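You operate a simulated robot arm through the tools that you are given. There is no shell and no other tool. Be economical: measure what you need, move in short steps, check, and stop when the job is done.

The job below is to be done with a simulated robot arm. You get a single attempt, and the scene is never put back.

Task
First put the honey jar on the plate, then wipe the drip and slide the plate there.
Fine: the red-lidded jar; wipe, then slide onto the clean spot; the blue cloth goes back where it lay.

It is judged by the outcome, as a careful person would: the job done as asked, and still so three seconds after it is handed in. It fails if anything else is knocked over, pushed out of place, dropped, spilled or broken. Flat cloth is picked up by pressing the open fingertips on it (5 to 10 N) and closing them slowly along it; thin cloth reads only 2 to 8 mm in the jaws.

Robot
A 6-joint arm with a two-finger parallel gripper, fixed in place. Base frame: the origin is at the foot of the arm, x ahead of it, y to its left, z up; the work surface is at about z = 0. Lengths are in m, angles in degrees, forces in N, time in s.
With the tool pointing down near the work surface it reaches from about 0.14 to 0.58 m from the base axis. Its first joint turns from -66.0 to 66.0 degrees. Payload 2.1 kg.
The TCP is the grasp point between the finger pads, 0.03 m short of the fingertips. In the tool frame z runs along the fingers and y along their closing line. Largest opening 0.094 m; finger width 0.028, thickness 0.01; the body of the gripper, 0.05 by 0.096 m, starts 0.055 m behind the TCP.
Orientation is told as [roll, pitch, yaw] about the base's x, y, z axes, in that order, counted from this pose: with the fingers straight down and closing along the base's y, the tool's x points along the base's -x, its y along +y and its z along -z.

Tools
- The arm moves only by the tool drive_tool. Its argument "targets" is a list of rows, each a list of 7 numbers: the shift along the tool's x, y, z in cm, then the turn, a rotation vector about the tool's x, y, z in degrees, then the closure, from 0 (fully open) to 1 (shut). In form: [[x, y, z, wx, wy, wz, hand], ...]. A call has 1 to 20 rows; each row is the pose to reach, as a shift and turn from the pose commanded when the call began, along the tool's axes at that moment. Rows are played at 5 a second. More than 0.05 m and 8.6 degrees between two rows, or a gripper value outside its range, and nothing of the call is played. A pose out of reach is approached as far as the arm can. The call stops where the force on the tool passes 70 N (or 10 N more than at its start, if that is more) or the arm is blocked; 0.2 s more then pass. The fingers move at their own pace (about 0.072 m/s each) and stop on an object; they squeeze with about 25 N. The grip force told is the motor's: it shows also when the fingers shut on nothing. Time passes only in rows, and 0.2 s behind the last, so rows that repeat a pose let the fingers close. The reply holds the time, the measured pose of the TCP, the force on the tool along the base axes, the opening and the grip force, in the units named above and with some noise, and new pictures: "views" is both (left out), scene, wrist or none.
- Cameras (640 x 400 px; columns grow to the right, rows downward): "scene" is fixed at [0.0629, -0.3795, 0.4825]; the picture's right is [0.78, -0.63, 0.00], its down [-0.38, -0.47, -0.80] and it looks along [0.50, 0.62, -0.61] (base axes); focal length 242 px, centre (320, 200). "wrist" rides on the gripper at [0.076, 0.014, -0.102] in the tool frame; the picture's right is [-0.18, 0.98, 0.00], its down [-0.75, -0.14, -0.64] and it looks along [-0.63, -0.12, 0.77] (tool axes); focal length 243 px, centre (320, 200). There is no depth. A picture from a camera that has moved, and an enlarged one, comes with that camera's place and axes in the base frame and with its lens. The place of the scene camera against the robot may be out by one fixed shift of up to 0.018 m in any direction.
- inspect(camera, box): a new picture of the part [left, top, right, bottom] of that camera's present view, enlarged. It takes no simulated time.
- finish_job(): hands the job in; it is judged then, once.

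Go step by step. Nothing tells you positions but the pictures and the camera data: compare them with the known pose of the tool, close in by small moves and look again before you grip or let go. The budget is 120 turns and 170 pictures, counting those below and the enlarged ones. Unless the task says otherwise, let go and move clear before handing in, and close with one line.

The tools are called after "Emit:" as a command line: name --pt "numbers of a row" for each row, then --argument value for the rest, lists and objects as JSON in quotes. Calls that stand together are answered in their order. drive_tool: Moves the arm, as the interface text tells. Its arguments: {"type":"object","properties":{"targets":{"type":"array","items":{"type":"array","items":{"type":"number"}}},"views":{"type":"string","enum":["both","scene","wrist","none"]}},"required":["targets"]} The other tools are called the same way: inspect (camera, box) takes an enlarged picture of a part of a camera's view; finish_job () hands the job in.

At the start:

```text
t: 0.0
tool_pos: [0.3116, 0.0261, 0.3239]
ee_rot: [0.0, -0.1, -0.2]
ft_force: [-0.5, -0.3, 1.0]
opening: 0.0942
grasp_force: 0.1
```

scene: 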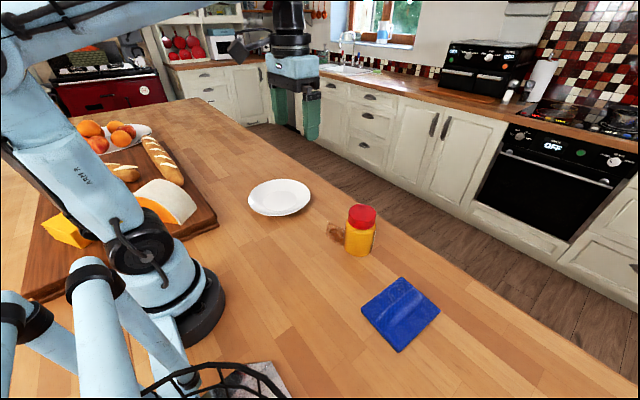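
wrist: 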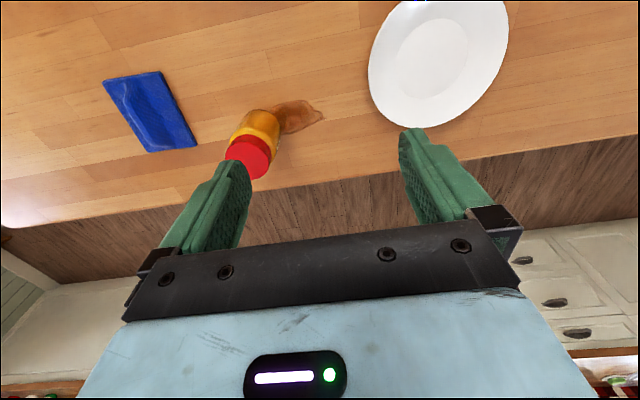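

I see the jar beside the brown drip, the plate to the left at about (0.34, 0.20) and the blue cloth at about (0.33, -0.28). I'll enlarge these areas before moving.

Emit:
inspect --camera "scene" --box '[230, 160, 470, 360]'

Emit:
inspect --camera "wrist" --box '[80, 40, 360, 200]'

```text
2.00 times, centred on (350, 260) of scene
camera zoom: at [0.0629, -0.3795, 0.4825], right [0.78, -0.63, 0.0], down [-0.38, -0.47, -0.8], along [0.5, 0.62, -0.61], focal length 484 px, centre (260, 80)
```

zoom: 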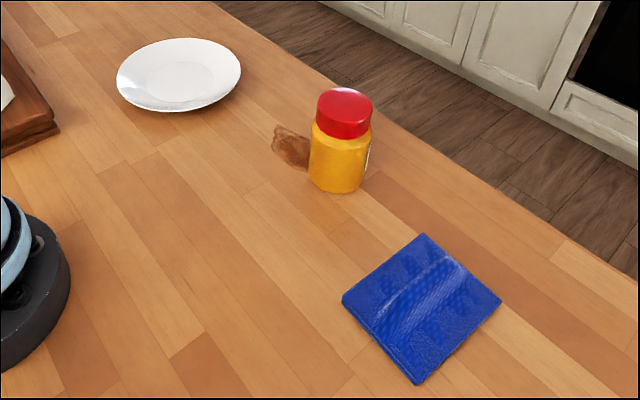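

```text
2.29 times, centred on (220, 120) of wrist
camera zoom: at [0.2354, 0.0398, 0.4265], right [0.19, 0.98, 0.0], down [0.75, -0.14, 0.64], along [0.63, -0.12, -0.77], focal length 555 px, centre (549, 383)
```

zoom: 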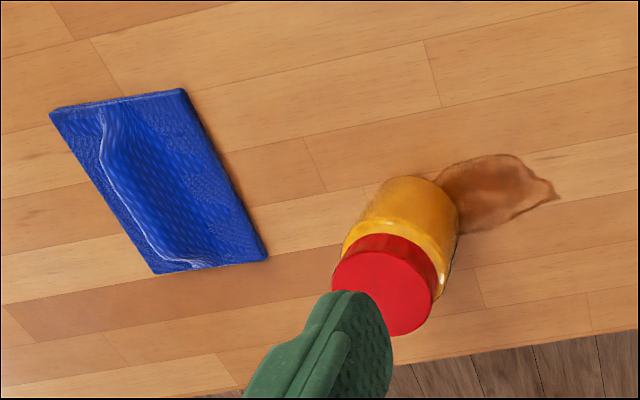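

The jar is roughly at (0.395, -0.105), about 0.11 tall, and the cloth has a raised ridge. I'll hover above the jar and refine the position.

Emit:
drive_tool --pt "-1.5 -2.4 1.5 0 0 0 0" --pt "-3 -4.8 3 0 0 0 0" --pt "-4.5 -7.2 5 0 0 0 0" --pt "-6 -9.6 7 0 0 0 0" --pt "-7.3 -11.8 9 0 0 0 0" --pt "-8.1 -13.0 10 0 0 0 0" --pt "-8.1 -13.0 10 0 0 0 0"

```text
t: 1.6
tool_pos: [0.3922, -0.1056, 0.2233]
ee_rot: [0.0, -0.1, 0.0]
ft_force: [0.1, -0.3, -0.3]
opening: 0.0939
grasp_force: 0.1
camera wrist: at [0.3151, -0.0918, 0.3263], right [0.18, 0.98, 0.0], down [0.75, -0.14, 0.64], along [0.63, -0.12, -0.77], focal length 243 px, centre (320, 200)
```

scene: 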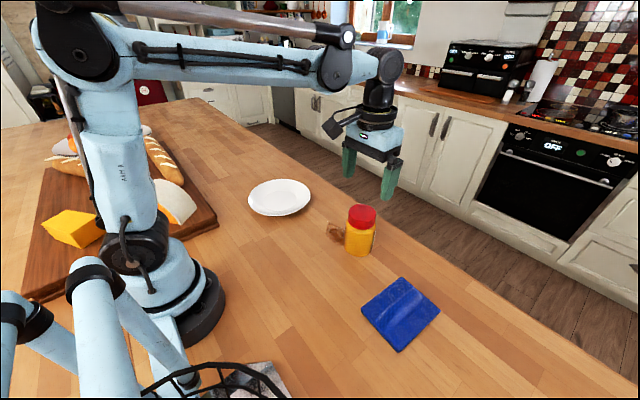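
wrist: 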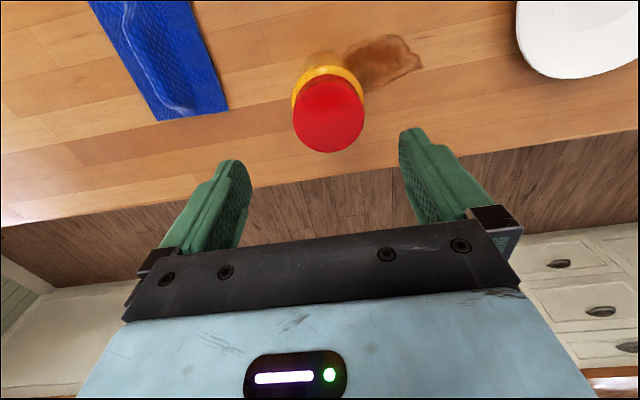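

The lid centre triangulates to about (0.393, -0.099) with its top near 0.115. I'll shift slightly and descend partway.

Emit:
drive_tool --pt "0 0.3 2 0 0 0 0" --pt "0 0.6 4 0 0 0 0" --pt "0 0.6 6.5 0 0 0 0" --pt "0 0.6 6.5 0 0 0 0"

Emit:
inspect --camera "scene" --box '[280, 110, 460, 290]'

```text
t: 2.6
tool_pos: [0.394, -0.0983, 0.1594]
ee_rot: [0.0, 0.0, 0.0]
ft_force: [-0.2, 0.1, 0.6]
opening: 0.0937
grasp_force: 0.0
camera wrist: at [0.3168, -0.0847, 0.2618], right [0.19, 0.98, 0.0], down [0.75, -0.14, 0.64], along [0.63, -0.12, -0.77], focal length 243 px, centre (320, 200)
```

scene: 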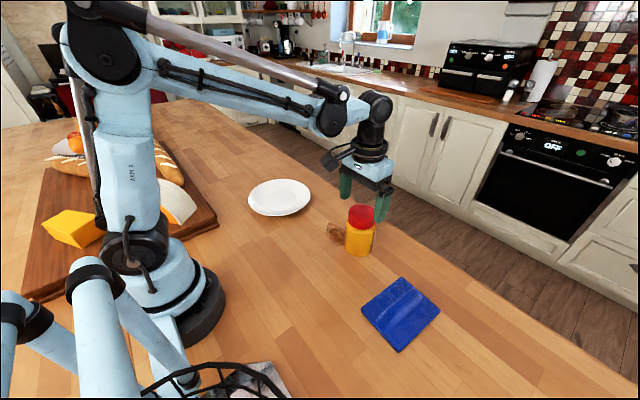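
wrist: 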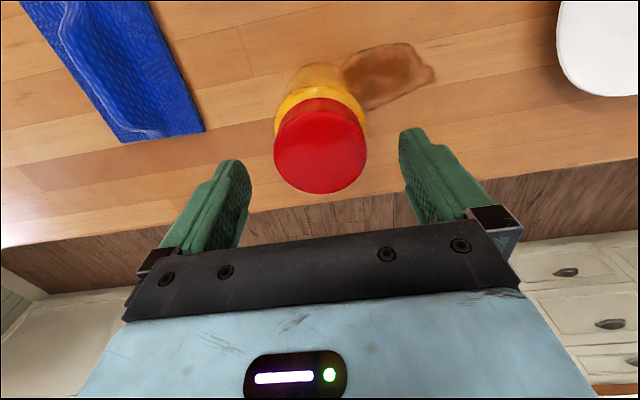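

```text
2.22 times, centred on (370, 200) of scene
camera zoom: at [0.0629, -0.3795, 0.4825], right [0.78, -0.63, 0.0], down [-0.38, -0.47, -0.8], along [0.5, 0.62, -0.61], focal length 538 px, centre (209, 200)
```

zoom: 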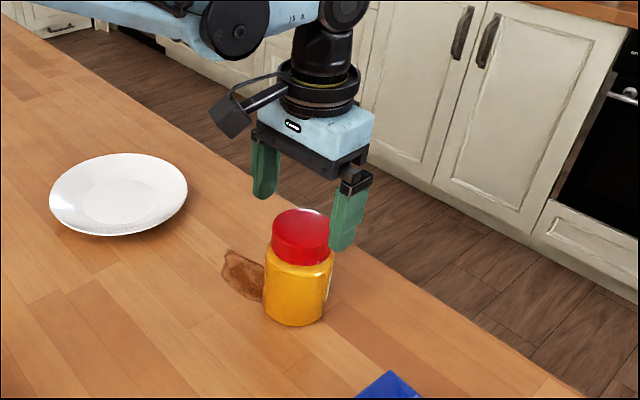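

The jar is centred between the fingers, with its top around 0.105. I'll descend to z≈0.07 and close.

Emit:
drive_tool --pt "0 -0.1 2 0 0 0 0" --pt "0 -0.1 4 0 0 0 0" --pt "0 -0.1 6 0 0 0 0" --pt "0 -0.1 8 0 0 0 0" --pt "0 -0.1 9 0 0 0 0" --pt "0 -0.1 9 0 0 0 0.3" --pt "0 -0.1 9 0 0 0 0.5" --pt "0 -0.1 9 0 0 0 0.6" --pt "0 -0.1 9 0 0 0 0.6"

```text
t: 4.6
tool_pos: [0.3936, -0.0994, 0.0711]
ee_rot: [-0.1, -0.2, -0.2]
ft_force: [0.5, 0.0, -0.3]
opening: 0.0763
grasp_force: 24.9
camera wrist: at [0.3162, -0.0861, 0.173], right [0.19, 0.98, 0.0], down [0.75, -0.14, 0.64], along [0.63, -0.12, -0.77], focal length 243 px, centre (320, 200)
```

scene: 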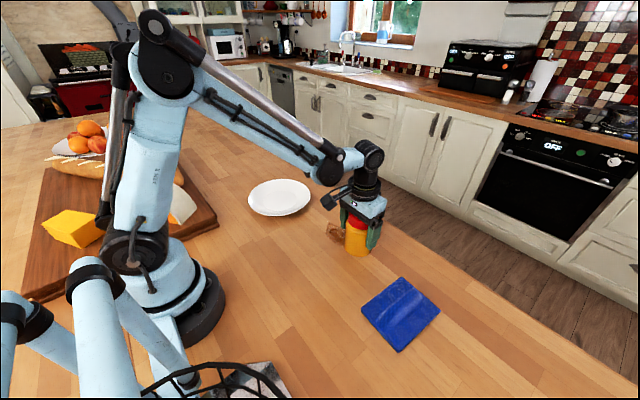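
wrist: 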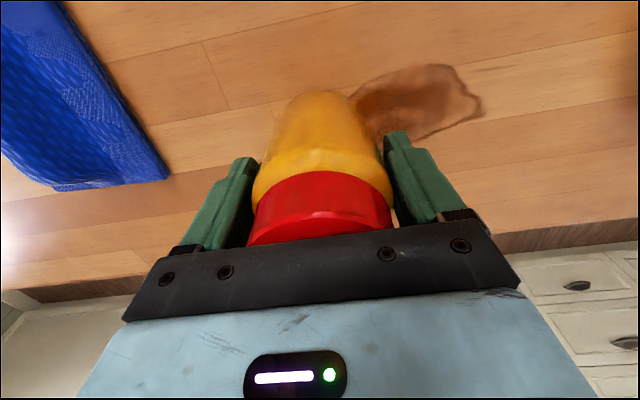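

The jar is held, with the opening at 76 mm. I'll lift it straight up and look.

Emit:
drive_tool --pt "0 0 -1 0 0 0 0.65" --pt "0 0 -2.5 0 0 0 0.65" --pt "0 0 -5 0 0 0 0.65" --pt "0 0 -8 0 0 0 0.65" --pt "0 0 -10 0 0 0 0.65" --pt "0 0 -10 0 0 0 0.65"

```text
t: 6.0
tool_pos: [0.3932, -0.102, 0.1695]
ee_rot: [0.0, -0.1, -0.1]
ft_force: [0.1, -0.8, -5.5]
opening: 0.0741
grasp_force: 24.6
camera wrist: at [0.3166, -0.0884, 0.272], right [0.19, 0.98, 0.0], down [0.75, -0.14, 0.64], along [0.63, -0.12, -0.77], focal length 243 px, centre (320, 200)
```

scene: 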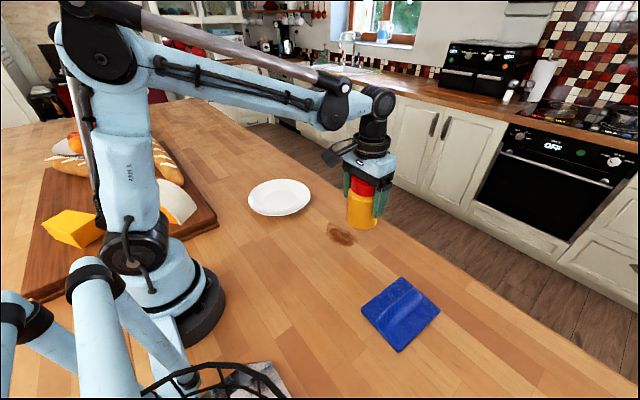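
wrist: 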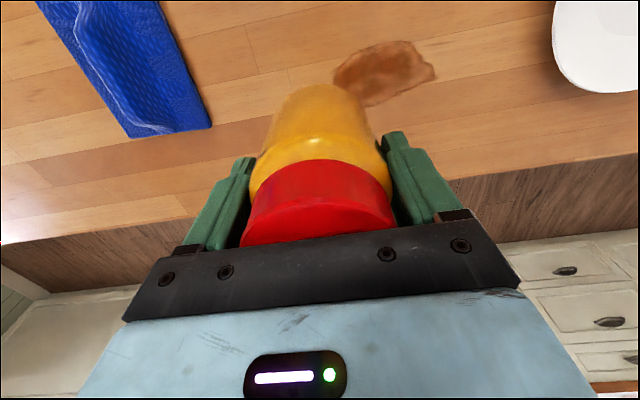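

The jar is up; the drip spans x 0.36–0.42, y -0.09–0.015, centred at about (0.391, -0.037). I'll carry the jar toward the plate, keeping it high.

Emit:
drive_tool --pt "0.3 2 0 0 0 0 0.65" --pt "1 5 0 0 0 0 0.65" --pt "1.7 9 0 0 0 0 0.65" --pt "2.4 13 0 0 0 0 0.65" --pt "3.1 17 0 0 0 0 0.65" --pt "3.8 21 0 0 0 0 0.65" --pt "4.5 25 0 0 0 0 0.65" --pt "5 28 0 0 0 0 0.65" --pt "5.3 30 0 0 0 0 0.65" --pt "5.3 30 0 0 0 0 0.65"

```text
t: 8.2
tool_pos: [0.3418, 0.2016, 0.1707]
ee_rot: [-0.1, -0.1, -0.1]
ft_force: [0.3, -0.5, -4.2]
opening: 0.0741
grasp_force: 24.2
camera wrist: at [0.2639, 0.2158, 0.2735], right [0.19, 0.98, 0.0], down [0.75, -0.14, 0.64], along [0.63, -0.12, -0.77], focal length 243 px, centre (320, 200)
```

scene: 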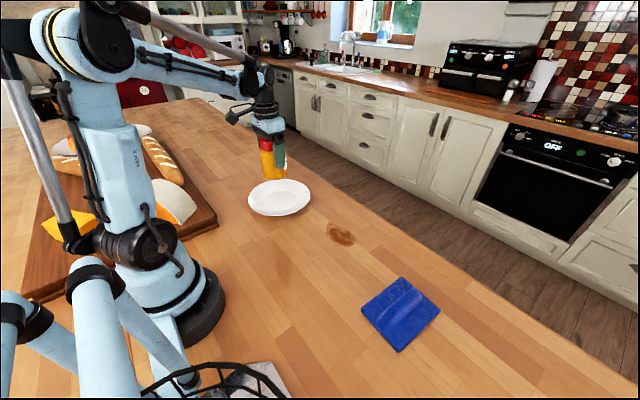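
wrist: 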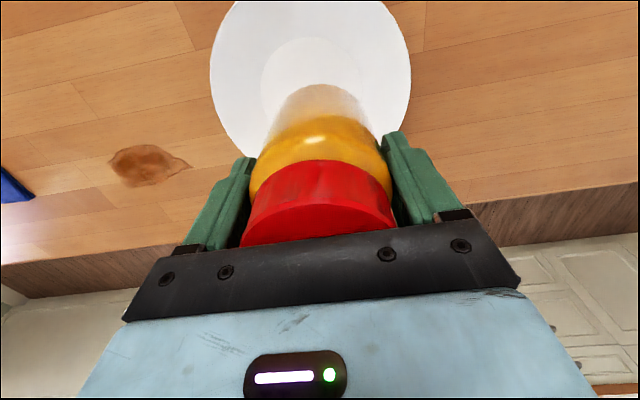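

The plate centre comes out at about (0.340, 0.195). I'll nudge 5 mm and descend to just above it.

Emit:
drive_tool --pt "0.1 -0.5 1 0 0 0 0.65" --pt "0.1 -0.5 3 0 0 0 0.65" --pt "0.1 -0.5 5 0 0 0 0.65" --pt "0.1 -0.5 6.5 0 0 0 0.65" --pt "0.1 -0.5 7.2 0 0 0 0.65" --pt "0.1 -0.5 7.2 0 0 0 0.65"

Emit:
inspect --camera "scene" --box '[220, 120, 340, 230]'

```text
t: 9.6
tool_pos: [0.3394, 0.1961, 0.0983]
ee_rot: [-0.1, -0.1, -0.1]
ft_force: [-1.4, 0.2, -4.8]
opening: 0.0738
grasp_force: 24.4
camera wrist: at [0.2636, 0.2106, 0.1999], right [0.19, 0.98, 0.0], down [0.75, -0.14, 0.64], along [0.63, -0.12, -0.77], focal length 243 px, centre (320, 200)
```

scene: 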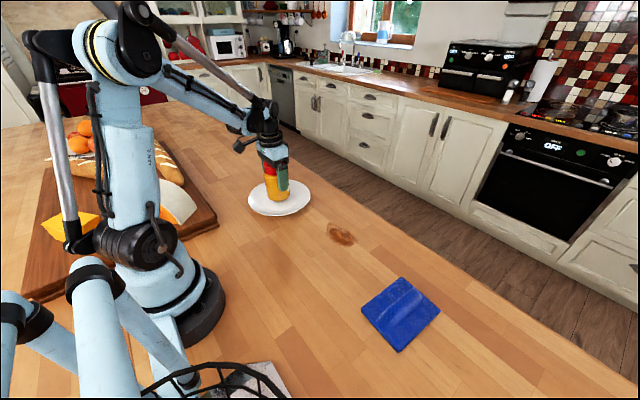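
wrist: 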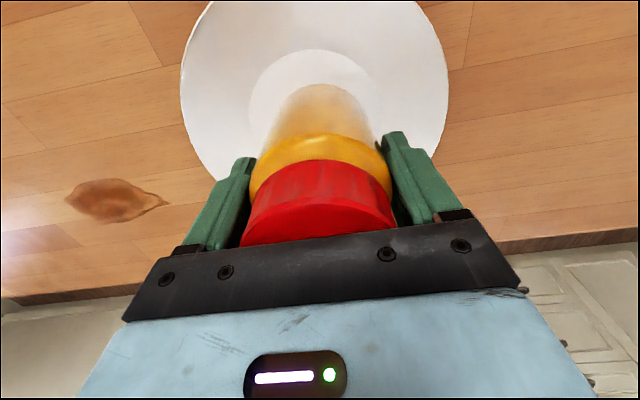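

```text
3.64 times, centred on (280, 175) of scene
camera zoom: at [0.0629, -0.3795, 0.4825], right [0.78, -0.63, 0.0], down [-0.38, -0.47, -0.8], along [0.5, 0.62, -0.61], focal length 881 px, centre (466, 291)
```

zoom: 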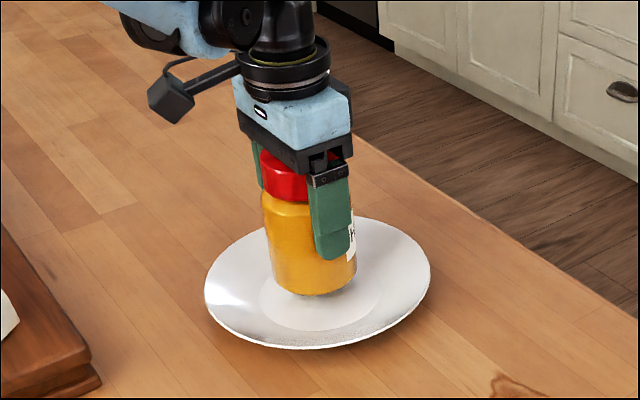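

The jar looks centred over the plate's well, about 2 cm above it. I'll lower slowly, watching the force.

Emit:
drive_tool --pt "0 0 0.4 0 0 0 0.65" --pt "0 0 0.8 0 0 0 0.65" --pt "0 0 1.1 0 0 0 0.65" --pt "0 0 1.4 0 0 0 0.65" --views "none"

```text
t: 10.6
tool_pos: [0.34, 0.1952, 0.084]
ee_rot: [0.0, -0.1, -0.1]
ft_force: [-0.7, 0.2, -5.8]
opening: 0.074
grasp_force: 25.5
```

No contact yet, since the weight is still carried. I'll continue in small steps.

Emit:
drive_tool --pt "0 0 0.2 0 0 0 0.65" --pt "0 0 0.4 0 0 0 0.65" --pt "0 0 0.4 0 0 0 0.65" --views "none"

Emit:
drive_tool --pt "0 0 0.15 0 0 0 0.65" --pt "0 0 0.3 0 0 0 0.65" --pt "0 0 0.3 0 0 0 0.65" --views "none"

```text
t: 11.4
tool_pos: [0.339, 0.1967, 0.0793]
ee_rot: [0.0, -0.1, -0.1]
ft_force: [-0.3, 0.8, -5.9]
opening: 0.074
grasp_force: 25.3
```

```text
t: 12.2
tool_pos: [0.3409, 0.1955, 0.0755]
ee_rot: [0.0, -0.2, 0.0]
ft_force: [4.5, 5.0, 14.1]
opening: 0.0739
grasp_force: 25.2
```

Contact felt. I'll ease off slightly, open, and look before rising.

Emit:
drive_tool --pt "0 0 -0.15 0 0 0 0.65" --pt "0 0 -0.15 0 0 0 0.25" --pt "0 0 -0.15 0 0 0 0.1" --pt "0 0 -0.15 0 0 0 0" --pt "0 0 -0.15 0 0 0 0"

```text
t: 13.4
tool_pos: [0.3405, 0.196, 0.0766]
ee_rot: [-0.1, 0.0, -0.1]
ft_force: [-0.3, 0.7, -0.2]
opening: 0.0938
grasp_force: 0.1
camera wrist: at [0.2628, 0.2093, 0.18], right [0.19, 0.98, 0.0], down [0.75, -0.14, 0.64], along [0.63, -0.12, -0.77], focal length 243 px, centre (320, 200)
```

scene: 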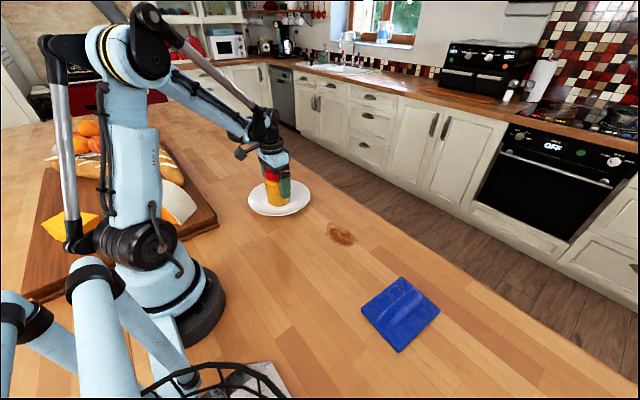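
wrist: 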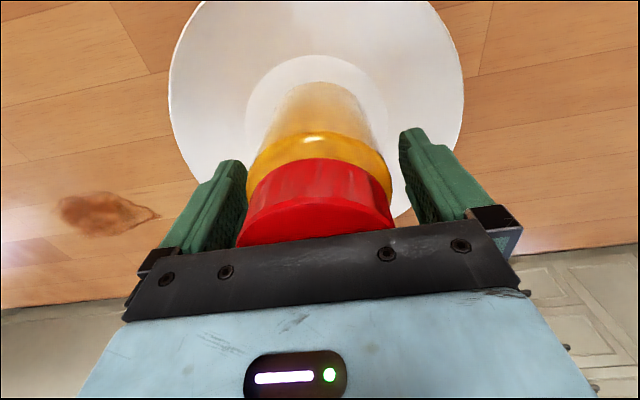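

The jar stands on the plate and is released. I'll rise straight up, then move over toward the cloth.

Emit:
drive_tool --pt "0 0 -2 0 0 0 0" --pt "0 0 -5 0 0 0 0" --pt "0 0 -9 0 0 0 0" --pt "0 0 -13 0 0 0 0" --pt "0 -4 -14 0 0 0 0" --pt "0 -8 -14 0 0 0 0" --pt "0 -12 -14 0 0 0 0" --pt "0 -16 -14 0 0 0 0" --pt "0 -20 -14 0 0 0 0" --pt "0 -24 -14 0 0 0 0" --pt "0 -28 -14 0 0 0 0" --pt "0 -32 -14 0 0 0 0" --pt "0 -36 -14 0 0 0 0" --pt "0 -40 -14 0 0 0 0" --pt "0 -43.5 -14 0 0 0 0" --pt "0 -45 -14 0 0 0 0" --pt "0 -45 -14 0 0 0 0"

Emit:
inspect --camera "scene" --box '[230, 150, 450, 360]'

```text
t: 17.0
tool_pos: [0.341, -0.2546, 0.2165]
ee_rot: [-0.1, -0.1, -0.1]
ft_force: [-0.6, -0.3, 0.8]
opening: 0.094
grasp_force: 0.0
camera wrist: at [0.264, -0.2401, 0.3196], right [0.18, 0.98, 0.0], down [0.75, -0.14, 0.64], along [0.63, -0.12, -0.77], focal length 243 px, centre (320, 200)
```

scene: 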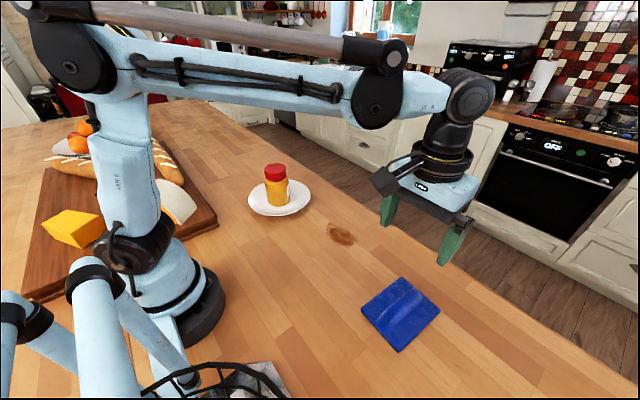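
wrist: 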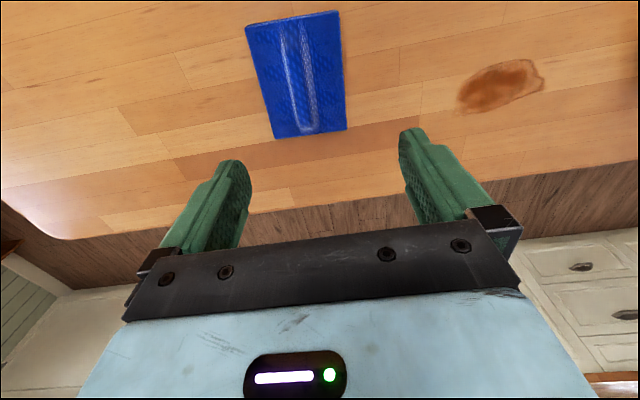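

```text
1.90 times, centred on (340, 255) of scene
camera zoom: at [0.0629, -0.3796, 0.4825], right [0.78, -0.63, 0.0], down [-0.38, -0.47, -0.8], along [0.5, 0.62, -0.61], focal length 461 px, centre (282, 95)
```

zoom: 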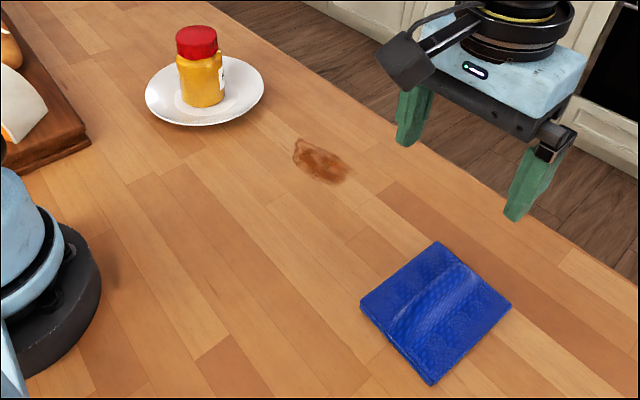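

The cloth spans x 0.277–0.403, y -0.325 to -0.228, and its ridge runs along x at y ≈ -0.279. I'll go above its centre with fingers opened about 3–4 cm around the ridge.

Emit:
drive_tool --pt "0 -0.8 3 0 0 0 0.3" --pt "0 -1.6 6 0 0 0 0.6" --pt "0 -2.3 9 0 0 0 0.6" --pt "0 -2.4 12 0 0 0 0.6" --pt "0 -2.4 14.6 0 0 0 0.6" --pt "0 -2.4 15.6 0 0 0 0.6" --pt "0 -2.4 15.6 0 0 0 0.6"

Emit:
inspect --camera "scene" --box '[340, 240, 460, 360]'

```text
t: 18.6
tool_pos: [0.3381, -0.2795, 0.0613]
ee_rot: [0.0, -0.1, 0.0]
ft_force: [0.2, 0.1, -0.2]
opening: 0.0377
grasp_force: 0.1
camera wrist: at [0.2618, -0.2652, 0.1636], right [0.19, 0.98, 0.0], down [0.75, -0.14, 0.64], along [0.63, -0.12, -0.77], focal length 243 px, centre (320, 200)
```

scene: 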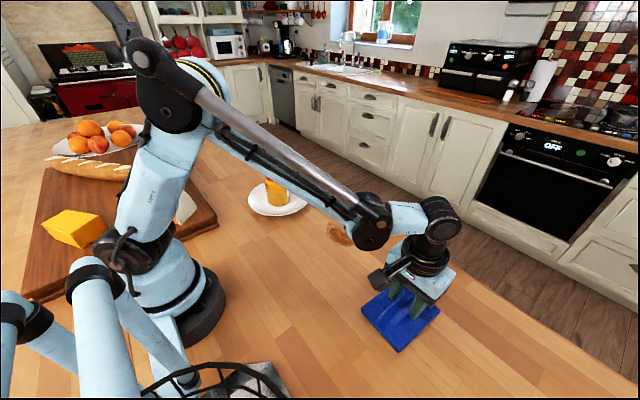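
wrist: 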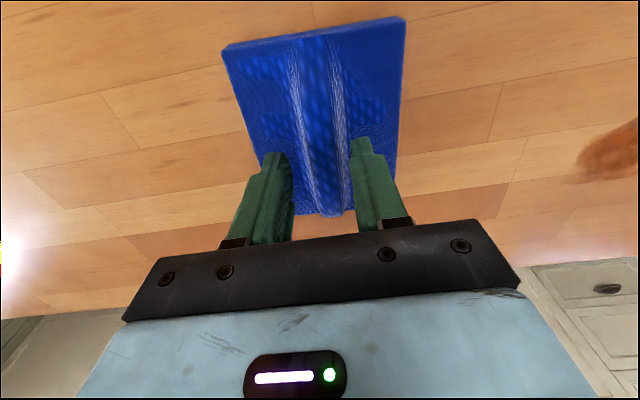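

```text
3.33 times, centred on (400, 300) of scene
camera zoom: at [0.0629, -0.3795, 0.4825], right [0.78, -0.63, 0.0], down [-0.38, -0.47, -0.8], along [0.5, 0.62, -0.61], focal length 807 px, centre (53, -133)
```

zoom: 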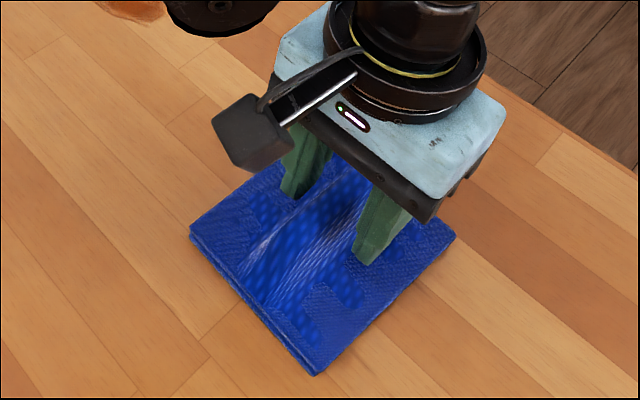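

The ridge lies between the fingertips. I'll descend and press gently.

Emit:
drive_tool --pt "0 0 0.8 0 0 0 0.6" --pt "0 0 1.6 0 0 0 0.6" --pt "0 0 2.0 0 0 0 0.6" --pt "0 0 2.2 0 0 0 0.6" --views "none"

Emit:
drive_tool --pt "0 0 0.1 0 0 0 0.6" --pt "0 0 0.2 0 0 0 0.6" --pt "0 0 0.3 0 0 0 0.6" --views "none"

```text
t: 19.7
tool_pos: [0.3398, -0.2782, 0.0409]
ee_rot: [0.0, -0.2, -0.1]
ft_force: [-0.7, 0.3, 25.2]
opening: 0.0377
grasp_force: 0.1
stopped in row 4: the force on the tool passed its limit (the readings are from after the stop); the commanded pose is now the measured one
```

```text
t: 20.3
tool_pos: [0.339, -0.2785, 0.0422]
ee_rot: [0.0, 0.0, -0.1]
ft_force: [-0.3, -0.5, 26.2]
opening: 0.0374
grasp_force: 0.1
stopped in row 3: the force on the tool passed its limit (the readings are from after the stop); the commanded pose is now the measured one
```

The cloth is contacted at TCP z ≈ 0.042 with too much force. I'll back off a little to 5–10 N.

Emit:
drive_tool --pt "0 0 -0.05 0 0 0 0.6" --pt "0 0 -0.1 0 0 0 0.6" --views "none"

```text
t: 20.9
tool_pos: [0.3397, -0.28, 0.0434]
ee_rot: [0.1, 0.1, -0.1]
ft_force: [-4.7, 5.0, 12.0]
opening: 0.0375
grasp_force: 0.1
```

Emit:
drive_tool --pt "0 0 -0.03 0 0 0 0.6" --pt "0 0 -0.03 0 0 0 0.6"

```text
t: 21.5
tool_pos: [0.3395, -0.2801, 0.0413]
ee_rot: [0.0, -0.1, 0.0]
ft_force: [0.3, 0.8, 1.2]
opening: 0.038
grasp_force: 0.0
camera wrist: at [0.2629, -0.2651, 0.1447], right [0.19, 0.98, 0.0], down [0.75, -0.14, 0.64], along [0.63, -0.12, -0.77], focal length 243 px, centre (320, 200)
```

scene: 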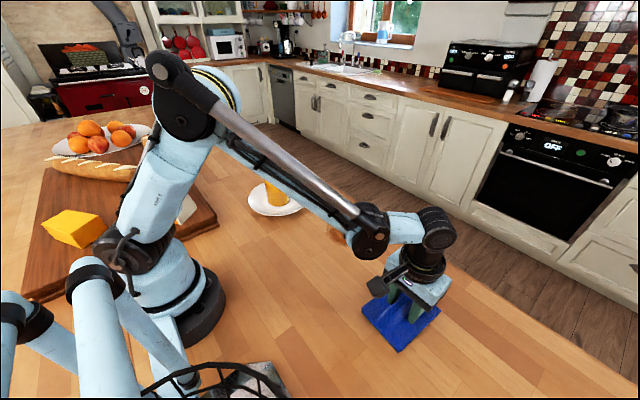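
wrist: 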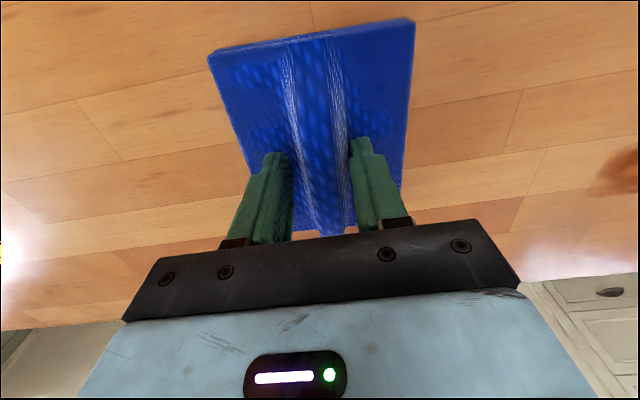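

Force is now near 1 N. I'll press slightly more and then close slowly.

Emit:
drive_tool --pt "0 0 0.05 0 0 0 0.6" --pt "0 0 0.05 0 0 0 0.6" --views "none"

```text
t: 22.1
tool_pos: [0.3401, -0.2791, 0.0415]
ee_rot: [-0.1, 0.0, -0.2]
ft_force: [2.5, -3.3, 8.6]
opening: 0.0377
grasp_force: 0.0
```

Emit:
drive_tool --pt "0 0 0 0 0 0 0.64" --pt "0 0 0 0 0 0 0.68" --pt "0 0 0 0 0 0 0.72" --pt "0 0 0 0 0 0 0.76" --pt "0 0 0 0 0 0 0.8" --pt "0 0 0 0 0 0 0.84" --pt "0 0 0 0 0 0 0.88" --pt "0 0 0 0 0 0 0.92" --pt "0 0 0 0 0 0 0.96" --pt "0 0 0 0 0 0 1" --pt "0 0 0 0 0 0 1"

```text
t: 24.5
tool_pos: [0.3392, -0.2793, 0.042]
ee_rot: [0.0, 0.0, -0.1]
ft_force: [2.9, 2.6, 13.8]
opening: 0.0278
grasp_force: 25.2
camera wrist: at [0.2628, -0.2648, 0.1446], right [0.19, 0.98, 0.0], down [0.75, -0.14, 0.64], along [0.63, -0.12, -0.77], focal length 243 px, centre (320, 200)
```

scene: 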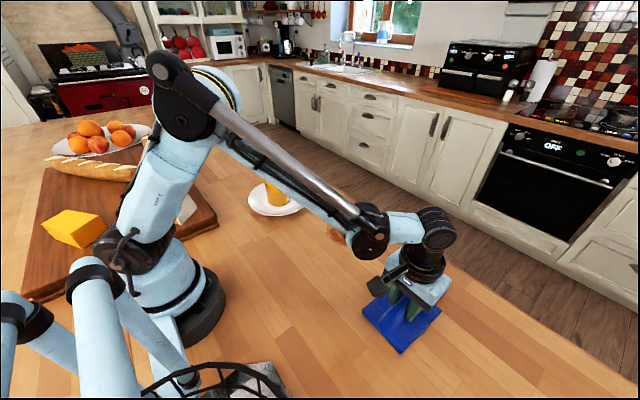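
wrist: 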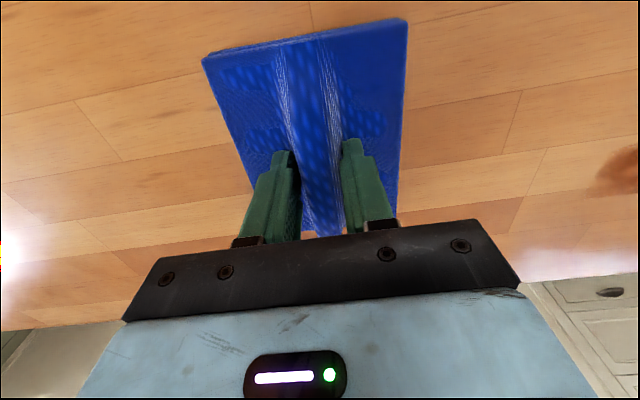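

The fingers have stopped on the ridge at 28 mm with full grip. I'll lift a little and check that the cloth comes along.

Emit:
drive_tool --pt "0 0 -0.5 0 0 0 1" --pt "0 0 -1.5 0 0 0 1" --pt "0 0 -3 0 0 0 1" --pt "0 0 -3 0 0 0 1"

Emit:
inspect --camera "scene" --box '[340, 220, 460, 360]'

```text
t: 25.5
tool_pos: [0.3385, -0.2789, 0.0706]
ee_rot: [0.0, 0.0, -0.2]
ft_force: [0.1, 0.5, -0.2]
opening: 0.0277
grasp_force: 24.9
camera wrist: at [0.2624, -0.2635, 0.1739], right [0.19, 0.98, 0.0], down [0.75, -0.14, 0.64], along [0.63, -0.12, -0.77], focal length 243 px, centre (320, 200)
```

scene: 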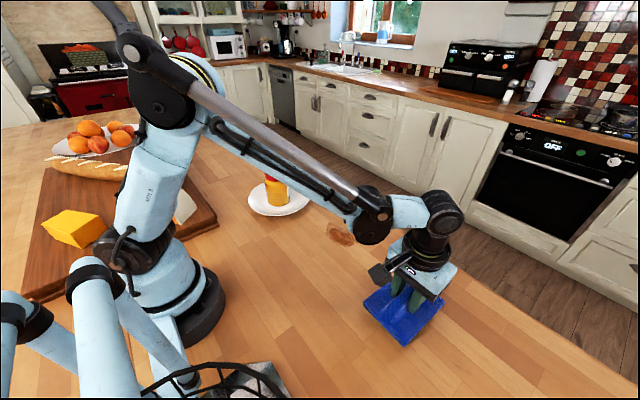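
wrist: 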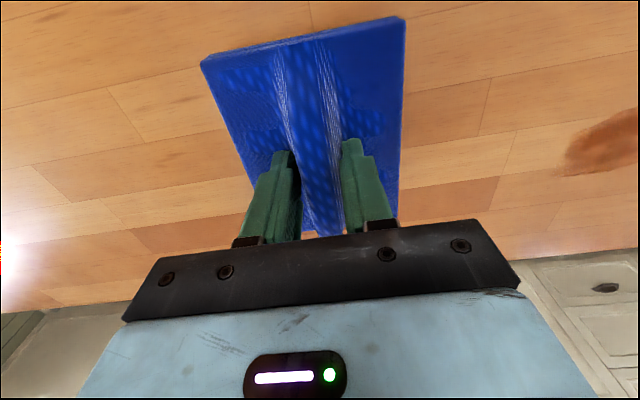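

```text
2.86 times, centred on (400, 290) of scene
camera zoom: at [0.0629, -0.3795, 0.4825], right [0.78, -0.63, 0.0], down [-0.38, -0.47, -0.8], along [0.5, 0.62, -0.61], focal length 692 px, centre (91, -57)
```

zoom: 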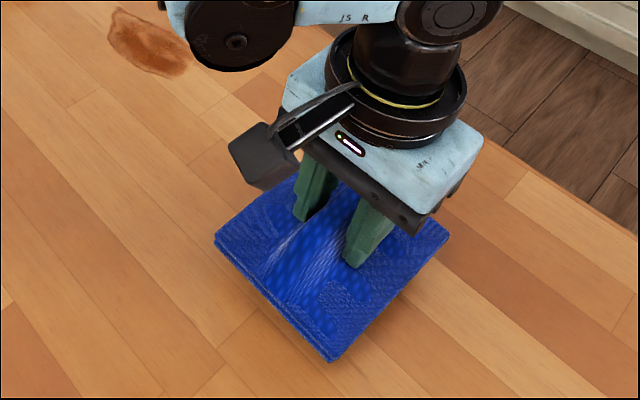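

The cloth is held as a pad and lifted cleanly. I'll carry it over the drip at (0.391, -0.037).

Emit:
drive_tool --pt "-0.6 2.5 -1 0 0 0 1" --pt "-1.3 6 -1 0 0 0 1" --pt "-2 10 -1 0 0 0 1" --pt "-3 14 -1 0 0 0 1" --pt "-4 18 -1 0 0 0 1" --pt "-4.8 21.5 -1 0 0 0 1" --pt "-5.2 24 -1 0 0 0 1" --pt "-5.2 24.2 1 0 0 0 1" --pt "-5.2 24.2 1 0 0 0 1"

Emit:
inspect --camera "scene" --box '[270, 160, 410, 280]'

```text
t: 27.5
tool_pos: [0.3909, -0.0386, 0.0601]
ee_rot: [0.0, 0.0, -0.1]
ft_force: [0.3, 0.2, -1.0]
opening: 0.0275
grasp_force: 25.3
camera wrist: at [0.3142, -0.0237, 0.1632], right [0.19, 0.98, 0.0], down [0.75, -0.14, 0.64], along [0.63, -0.12, -0.77], focal length 243 px, centre (320, 200)
```

scene: 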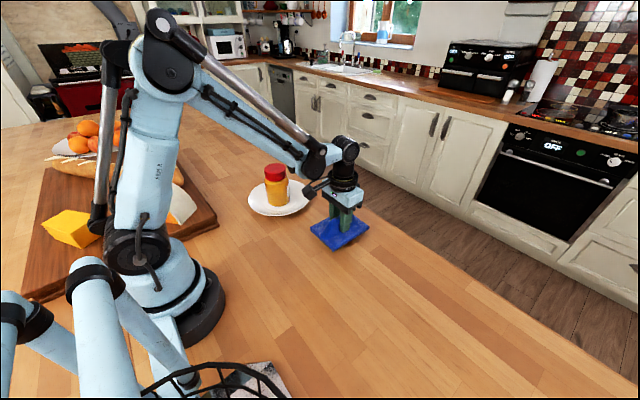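
wrist: 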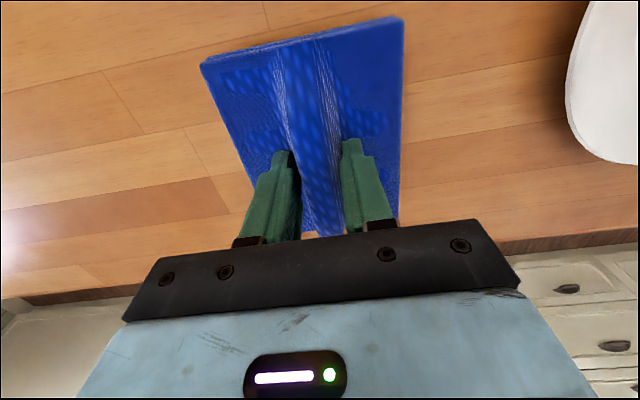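

```text
3.33 times, centred on (340, 220) of scene
camera zoom: at [0.0629, -0.3795, 0.4825], right [0.78, -0.63, 0.0], down [-0.38, -0.47, -0.8], along [0.5, 0.62, -0.61], focal length 807 px, centre (253, 133)
```

zoom: 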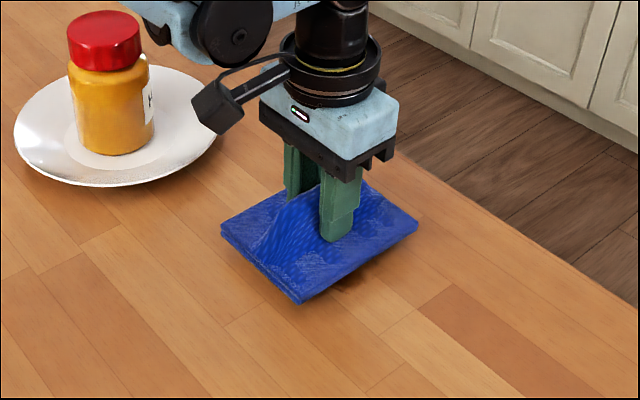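

Now I'll lower onto the drip, feeling for contact.

Emit:
drive_tool --pt "0 -2 0.6 0 0 0 1" --pt "0 -3 1.2 0 0 0 1" --pt "0 -3 1.6 0 0 0 1" --pt "0 -3 1.75 0 0 0 1" --views "none"

Emit:
drive_tool --pt "0 0 0.1 0 0 0 1" --pt "0 0 0.1 0 0 0 1" --views "none"

```text
t: 28.5
tool_pos: [0.3912, -0.0675, 0.0448]
ee_rot: [0.0, 0.0, -0.2]
ft_force: [0.6, -0.4, -0.6]
opening: 0.0276
grasp_force: 25.3
```

```text
t: 29.1
tool_pos: [0.392, -0.0677, 0.0434]
ee_rot: [0.1, -0.1, -0.1]
ft_force: [0.0, -0.8, -1.1]
opening: 0.0276
grasp_force: 25.0
```

Emit:
drive_tool --pt "0 0 0.1 0 0 0 1" --pt "0 0 0.2 0 0 0 1" --pt "0 0 0.2 0 0 0 1" --views "none"

```text
t: 29.9
tool_pos: [0.3912, -0.0661, 0.0415]
ee_rot: [0.0, -0.1, -0.2]
ft_force: [1.8, -1.1, 12.4]
opening: 0.0277
grasp_force: 24.4
```

Contact is about 10 N. I'll wipe back and forth along the drip in slow strokes.

Emit:
drive_tool --pt "0 1.5 0 0 0 0 1" --pt "0 3 0 0 0 0 1" --pt "0 4.5 0 0 0 0 1" --pt "0 6 0 0 0 0 1" --pt "1 6 0 0 0 0 1" --pt "1.5 4.5 0 0 0 0 1" --pt "1.5 3 0 0 0 0 1" --pt "1.5 1.5 0 0 0 0 1" --pt "1.5 0 0 0 0 0 1" --pt "0.5 -0.5 0 0 0 0 1" --pt "-0.5 -0.5 0 0 0 0 1" --pt "-1.5 0 0 0 0 0 1" --pt "-1.5 1.5 0 0 0 0 1" --pt "-1.5 3 0 0 0 0 1" --pt "-1.5 4.5 0 0 0 0 1" --pt "-1.5 6 0 0 0 0 1" --pt "0 6 0 0 0 0 1" --pt "0 4.5 0 0 0 0 1" --pt "0 2 0 0 0 0 1" --pt "0 0 0 0 0 0 1" --views "none"

```text
t: 32.0
tool_pos: [0.3756, -0.0675, 0.0411]
ee_rot: [0.5, 0.3, 0.1]
ft_force: [-1.8, 1.8, 22.5]
opening: 0.0277
grasp_force: 24.3
stopped in row 10: the force on the tool passed its limit (the readings are from after the stop); the commanded pose is now the measured one
```

Force crept too high near row 10. I'll ease off, then lift aside to see how the drip looks.

Emit:
drive_tool --pt "0 0 -0.1 0 0 0 1" --pt "0 -2 -1.5 0 0 0 1" --pt "0 -5 -3 0 0 0 1" --pt "0 -8 -4 0 0 0 1" --pt "0 -8 -4 0 0 0 1"

Emit:
inspect --camera "scene" --box '[270, 160, 410, 280]'

```text
t: 33.2
tool_pos: [0.3764, -0.1485, 0.0819]
ee_rot: [0.4, 0.3, 0.1]
ft_force: [-0.1, 0.0, -0.4]
opening: 0.0278
grasp_force: 24.7
camera wrist: at [0.2996, -0.1362, 0.1845], right [0.18, 0.98, 0.01], down [0.76, -0.14, 0.64], along [0.63, -0.11, -0.77], focal length 243 px, centre (320, 200)
```

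scene: 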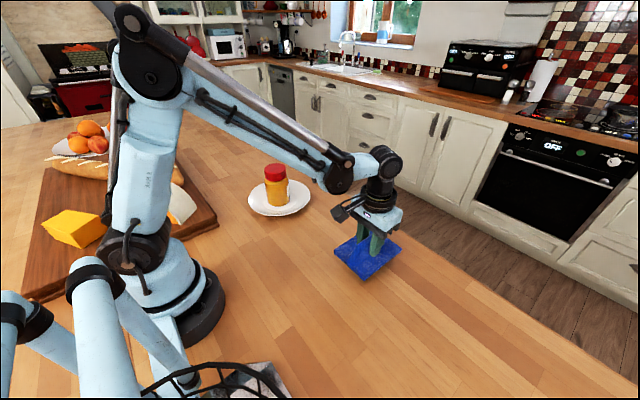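
wrist: 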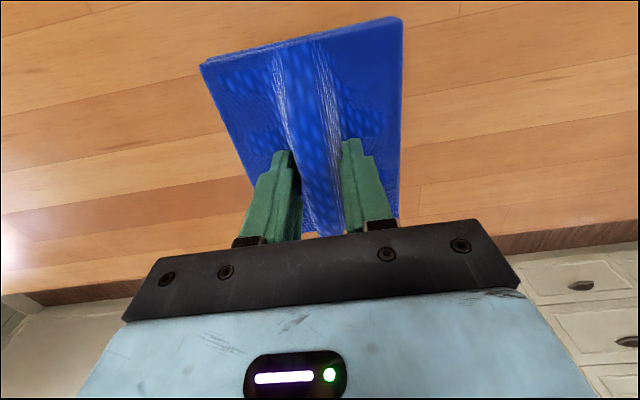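

```text
3.33 times, centred on (340, 220) of scene
camera zoom: at [0.0629, -0.3796, 0.4825], right [0.78, -0.63, 0.0], down [-0.38, -0.47, -0.8], along [0.5, 0.62, -0.61], focal length 807 px, centre (253, 133)
```

zoom: 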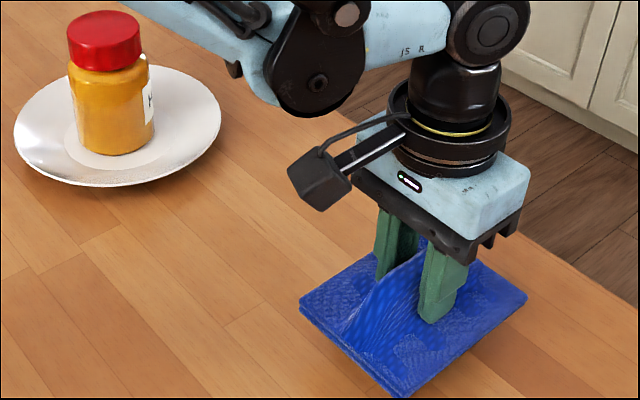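

The drip appears to be gone. I'll carry the cloth back above its original place at (0.339, -0.278), levelling the tiny tilt.

Emit:
drive_tool --pt "0.6 -2 0 0.4 -0.3 0 1" --pt "1.5 -5 0 0.4 -0.3 0 1" --pt "2.5 -8.5 0 0.4 -0.3 0 1" --pt "3.3 -11.5 0 0.4 -0.3 0 1" --pt "3.7 -12.9 0.5 0.4 -0.3 0 1" --pt "3.7 -12.9 2.2 0.4 -0.3 0 1" --pt "3.7 -12.9 2.2 0.4 -0.3 0 1"

Emit:
inspect --camera "scene" --box '[270, 160, 410, 280]'

```text
t: 34.8
tool_pos: [0.3382, -0.2786, 0.0595]
ee_rot: [0.1, 0.0, 0.2]
ft_force: [1.0, -0.2, 0.0]
opening: 0.0275
grasp_force: 24.9
camera wrist: at [0.2615, -0.2641, 0.1617], right [0.18, 0.98, 0.0], down [0.75, -0.14, 0.64], along [0.63, -0.12, -0.77], focal length 243 px, centre (320, 200)
```

scene: 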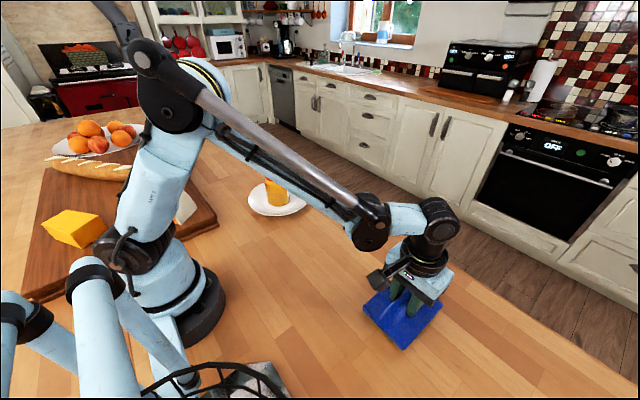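
wrist: 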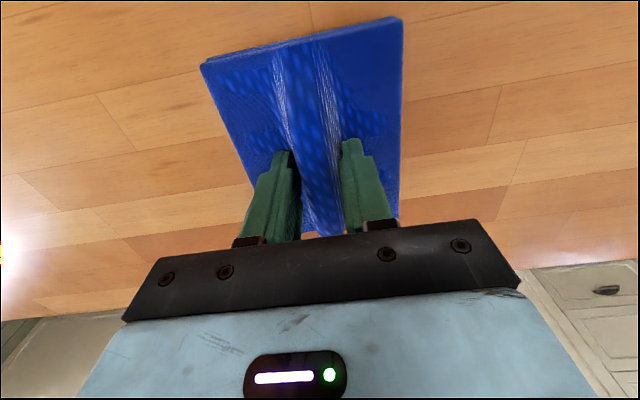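

```text
3.33 times, centred on (340, 220) of scene
camera zoom: at [0.0629, -0.3796, 0.4825], right [0.78, -0.63, 0.0], down [-0.38, -0.47, -0.8], along [0.5, 0.62, -0.61], focal length 807 px, centre (253, 133)
```

zoom: 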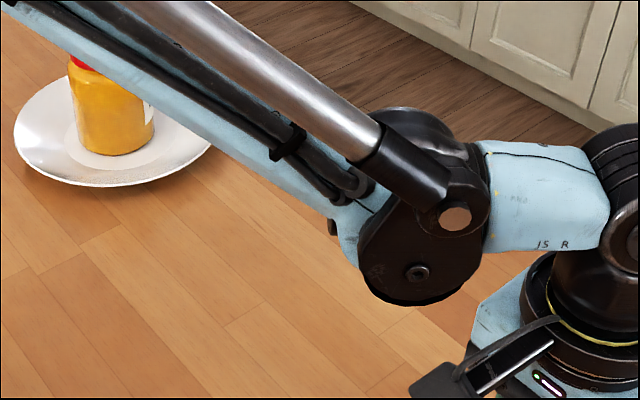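

The drip area looks clean in both views. I'll lower the cloth to its place, feeling for contact.

Emit:
drive_tool --pt "-0.1 0.1 0.6 0 0 -0.2 1" --pt "-0.1 0.1 1.2 0 0 -0.2 1" --pt "-0.1 0.1 1.5 0 0 -0.2 1" --pt "-0.1 0.1 1.7 0 0 -0.2 1" --pt "-0.1 0.1 1.7 0 0 -0.2 1" --views "none"

```text
t: 36.0
tool_pos: [0.3401, -0.2761, 0.0423]
ee_rot: [0.0, 0.0, 0.3]
ft_force: [-0.2, -1.5, 34.9]
opening: 0.0275
grasp_force: 24.7
```

Firm contact, a bit hard. I'll ease off, open, and rise.

Emit:
drive_tool --pt "0 0 -0.15 0 0 0 1" --pt "0 0 -0.15 0 0 0 0.6" --pt "0 0 -0.15 0 0 0 0.55" --pt "0 0 -0.15 0 0 0 0.55" --views "none"

Emit:
drive_tool --pt "0 0 -1 0 0 0 0.55" --pt "0 0 -3 0 0 0 0.55" --pt "0 0 -7 0 0 0 0.55" --pt "0 0 -11 0 0 0 0.55" --pt "0 4 -15 0 0 0 0.55" --pt "0 8 -18 0 0 0 0.55" --pt "0 12 -18 0 0 0 0.55" --pt "0 16 -18 0 0 0 0.55" --pt "0 20 -18 0 0 0 0.55" --pt "0 20 -18 0 0 0 0.55"

Emit:
inspect --camera "scene" --box '[230, 150, 450, 360]'

```text
t: 37.0
tool_pos: [0.3396, -0.2752, 0.0419]
ee_rot: [0.0, 0.0, 0.3]
ft_force: [-0.3, -0.6, 0.1]
opening: 0.0423
grasp_force: 0.1
```

```text
refused: row 5 steps farther than a row can; nothing moved
```

```text
1.90 times, centred on (340, 255) of scene
camera zoom: at [0.0629, -0.3795, 0.4825], right [0.78, -0.63, 0.0], down [-0.38, -0.47, -0.8], along [0.5, 0.62, -0.61], focal length 461 px, centre (282, 95)
```

zoom: 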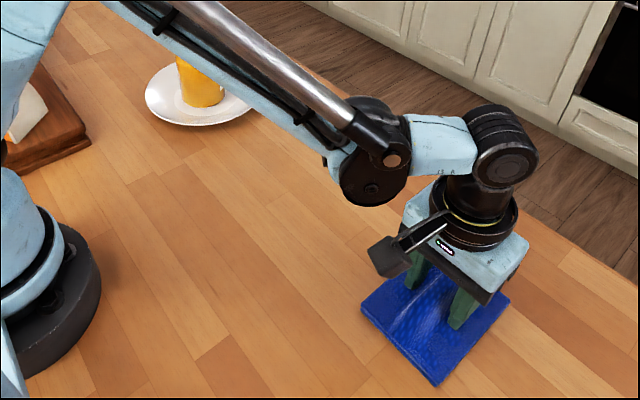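

The cloth is released, and one row of my rise was too long, so nothing moved. I'll rise in shorter rows and move toward the clean spot.

Emit:
drive_tool --pt "0 0 -1 0 0 0 0.55" --pt "0 0 -3 0 0 0 0.55" --pt "0 0 -7 0 0 0 0.55" --pt "0 0 -11 0 0 0 0.55" --pt "0 2.5 -15 0 0 0 0.55" --pt "0 6 -18 0 0 0 0.55" --pt "0 10 -18 0 0 0 0.55" --pt "0 14 -18 0 0 0 0.55" --pt "0 18 -18 0 0 0 0.55" --pt "0 18 -18 0 0 0 0.55"

Emit:
inspect --camera "scene" --box '[230, 150, 450, 360]'

```text
t: 39.2
tool_pos: [0.3397, -0.095, 0.2243]
ee_rot: [0.0, 0.0, 0.4]
ft_force: [-0.5, -0.3, 0.0]
opening: 0.0423
grasp_force: 0.1
camera wrist: at [0.2631, -0.0817, 0.3272], right [0.18, 0.98, 0.0], down [0.75, -0.14, 0.64], along [0.63, -0.12, -0.77], focal length 243 px, centre (320, 200)
```

scene: 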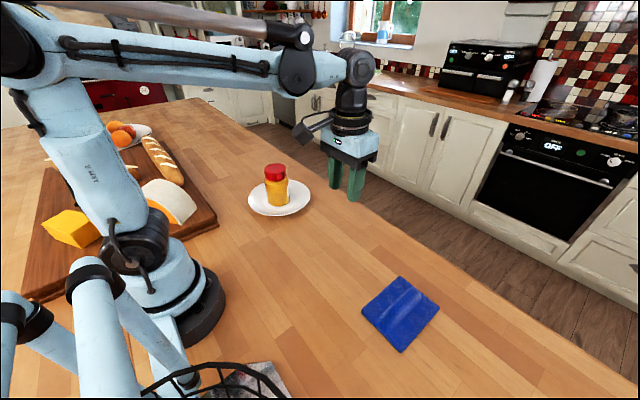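
wrist: 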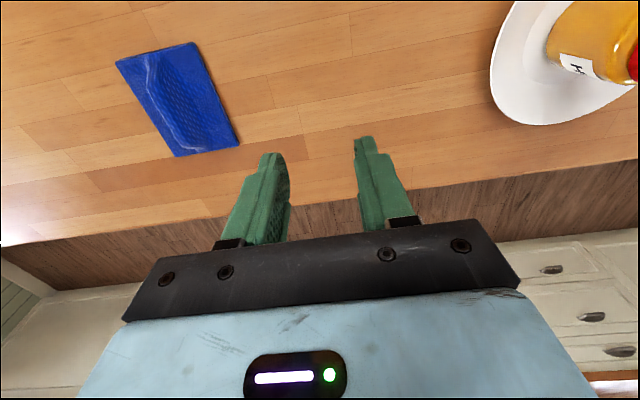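

```text
1.90 times, centred on (340, 255) of scene
camera zoom: at [0.0629, -0.3795, 0.4825], right [0.78, -0.63, 0.0], down [-0.38, -0.47, -0.8], along [0.5, 0.62, -0.61], focal length 461 px, centre (282, 95)
```

zoom: 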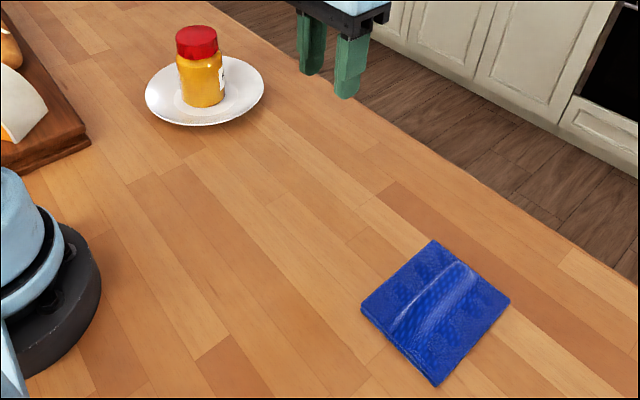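

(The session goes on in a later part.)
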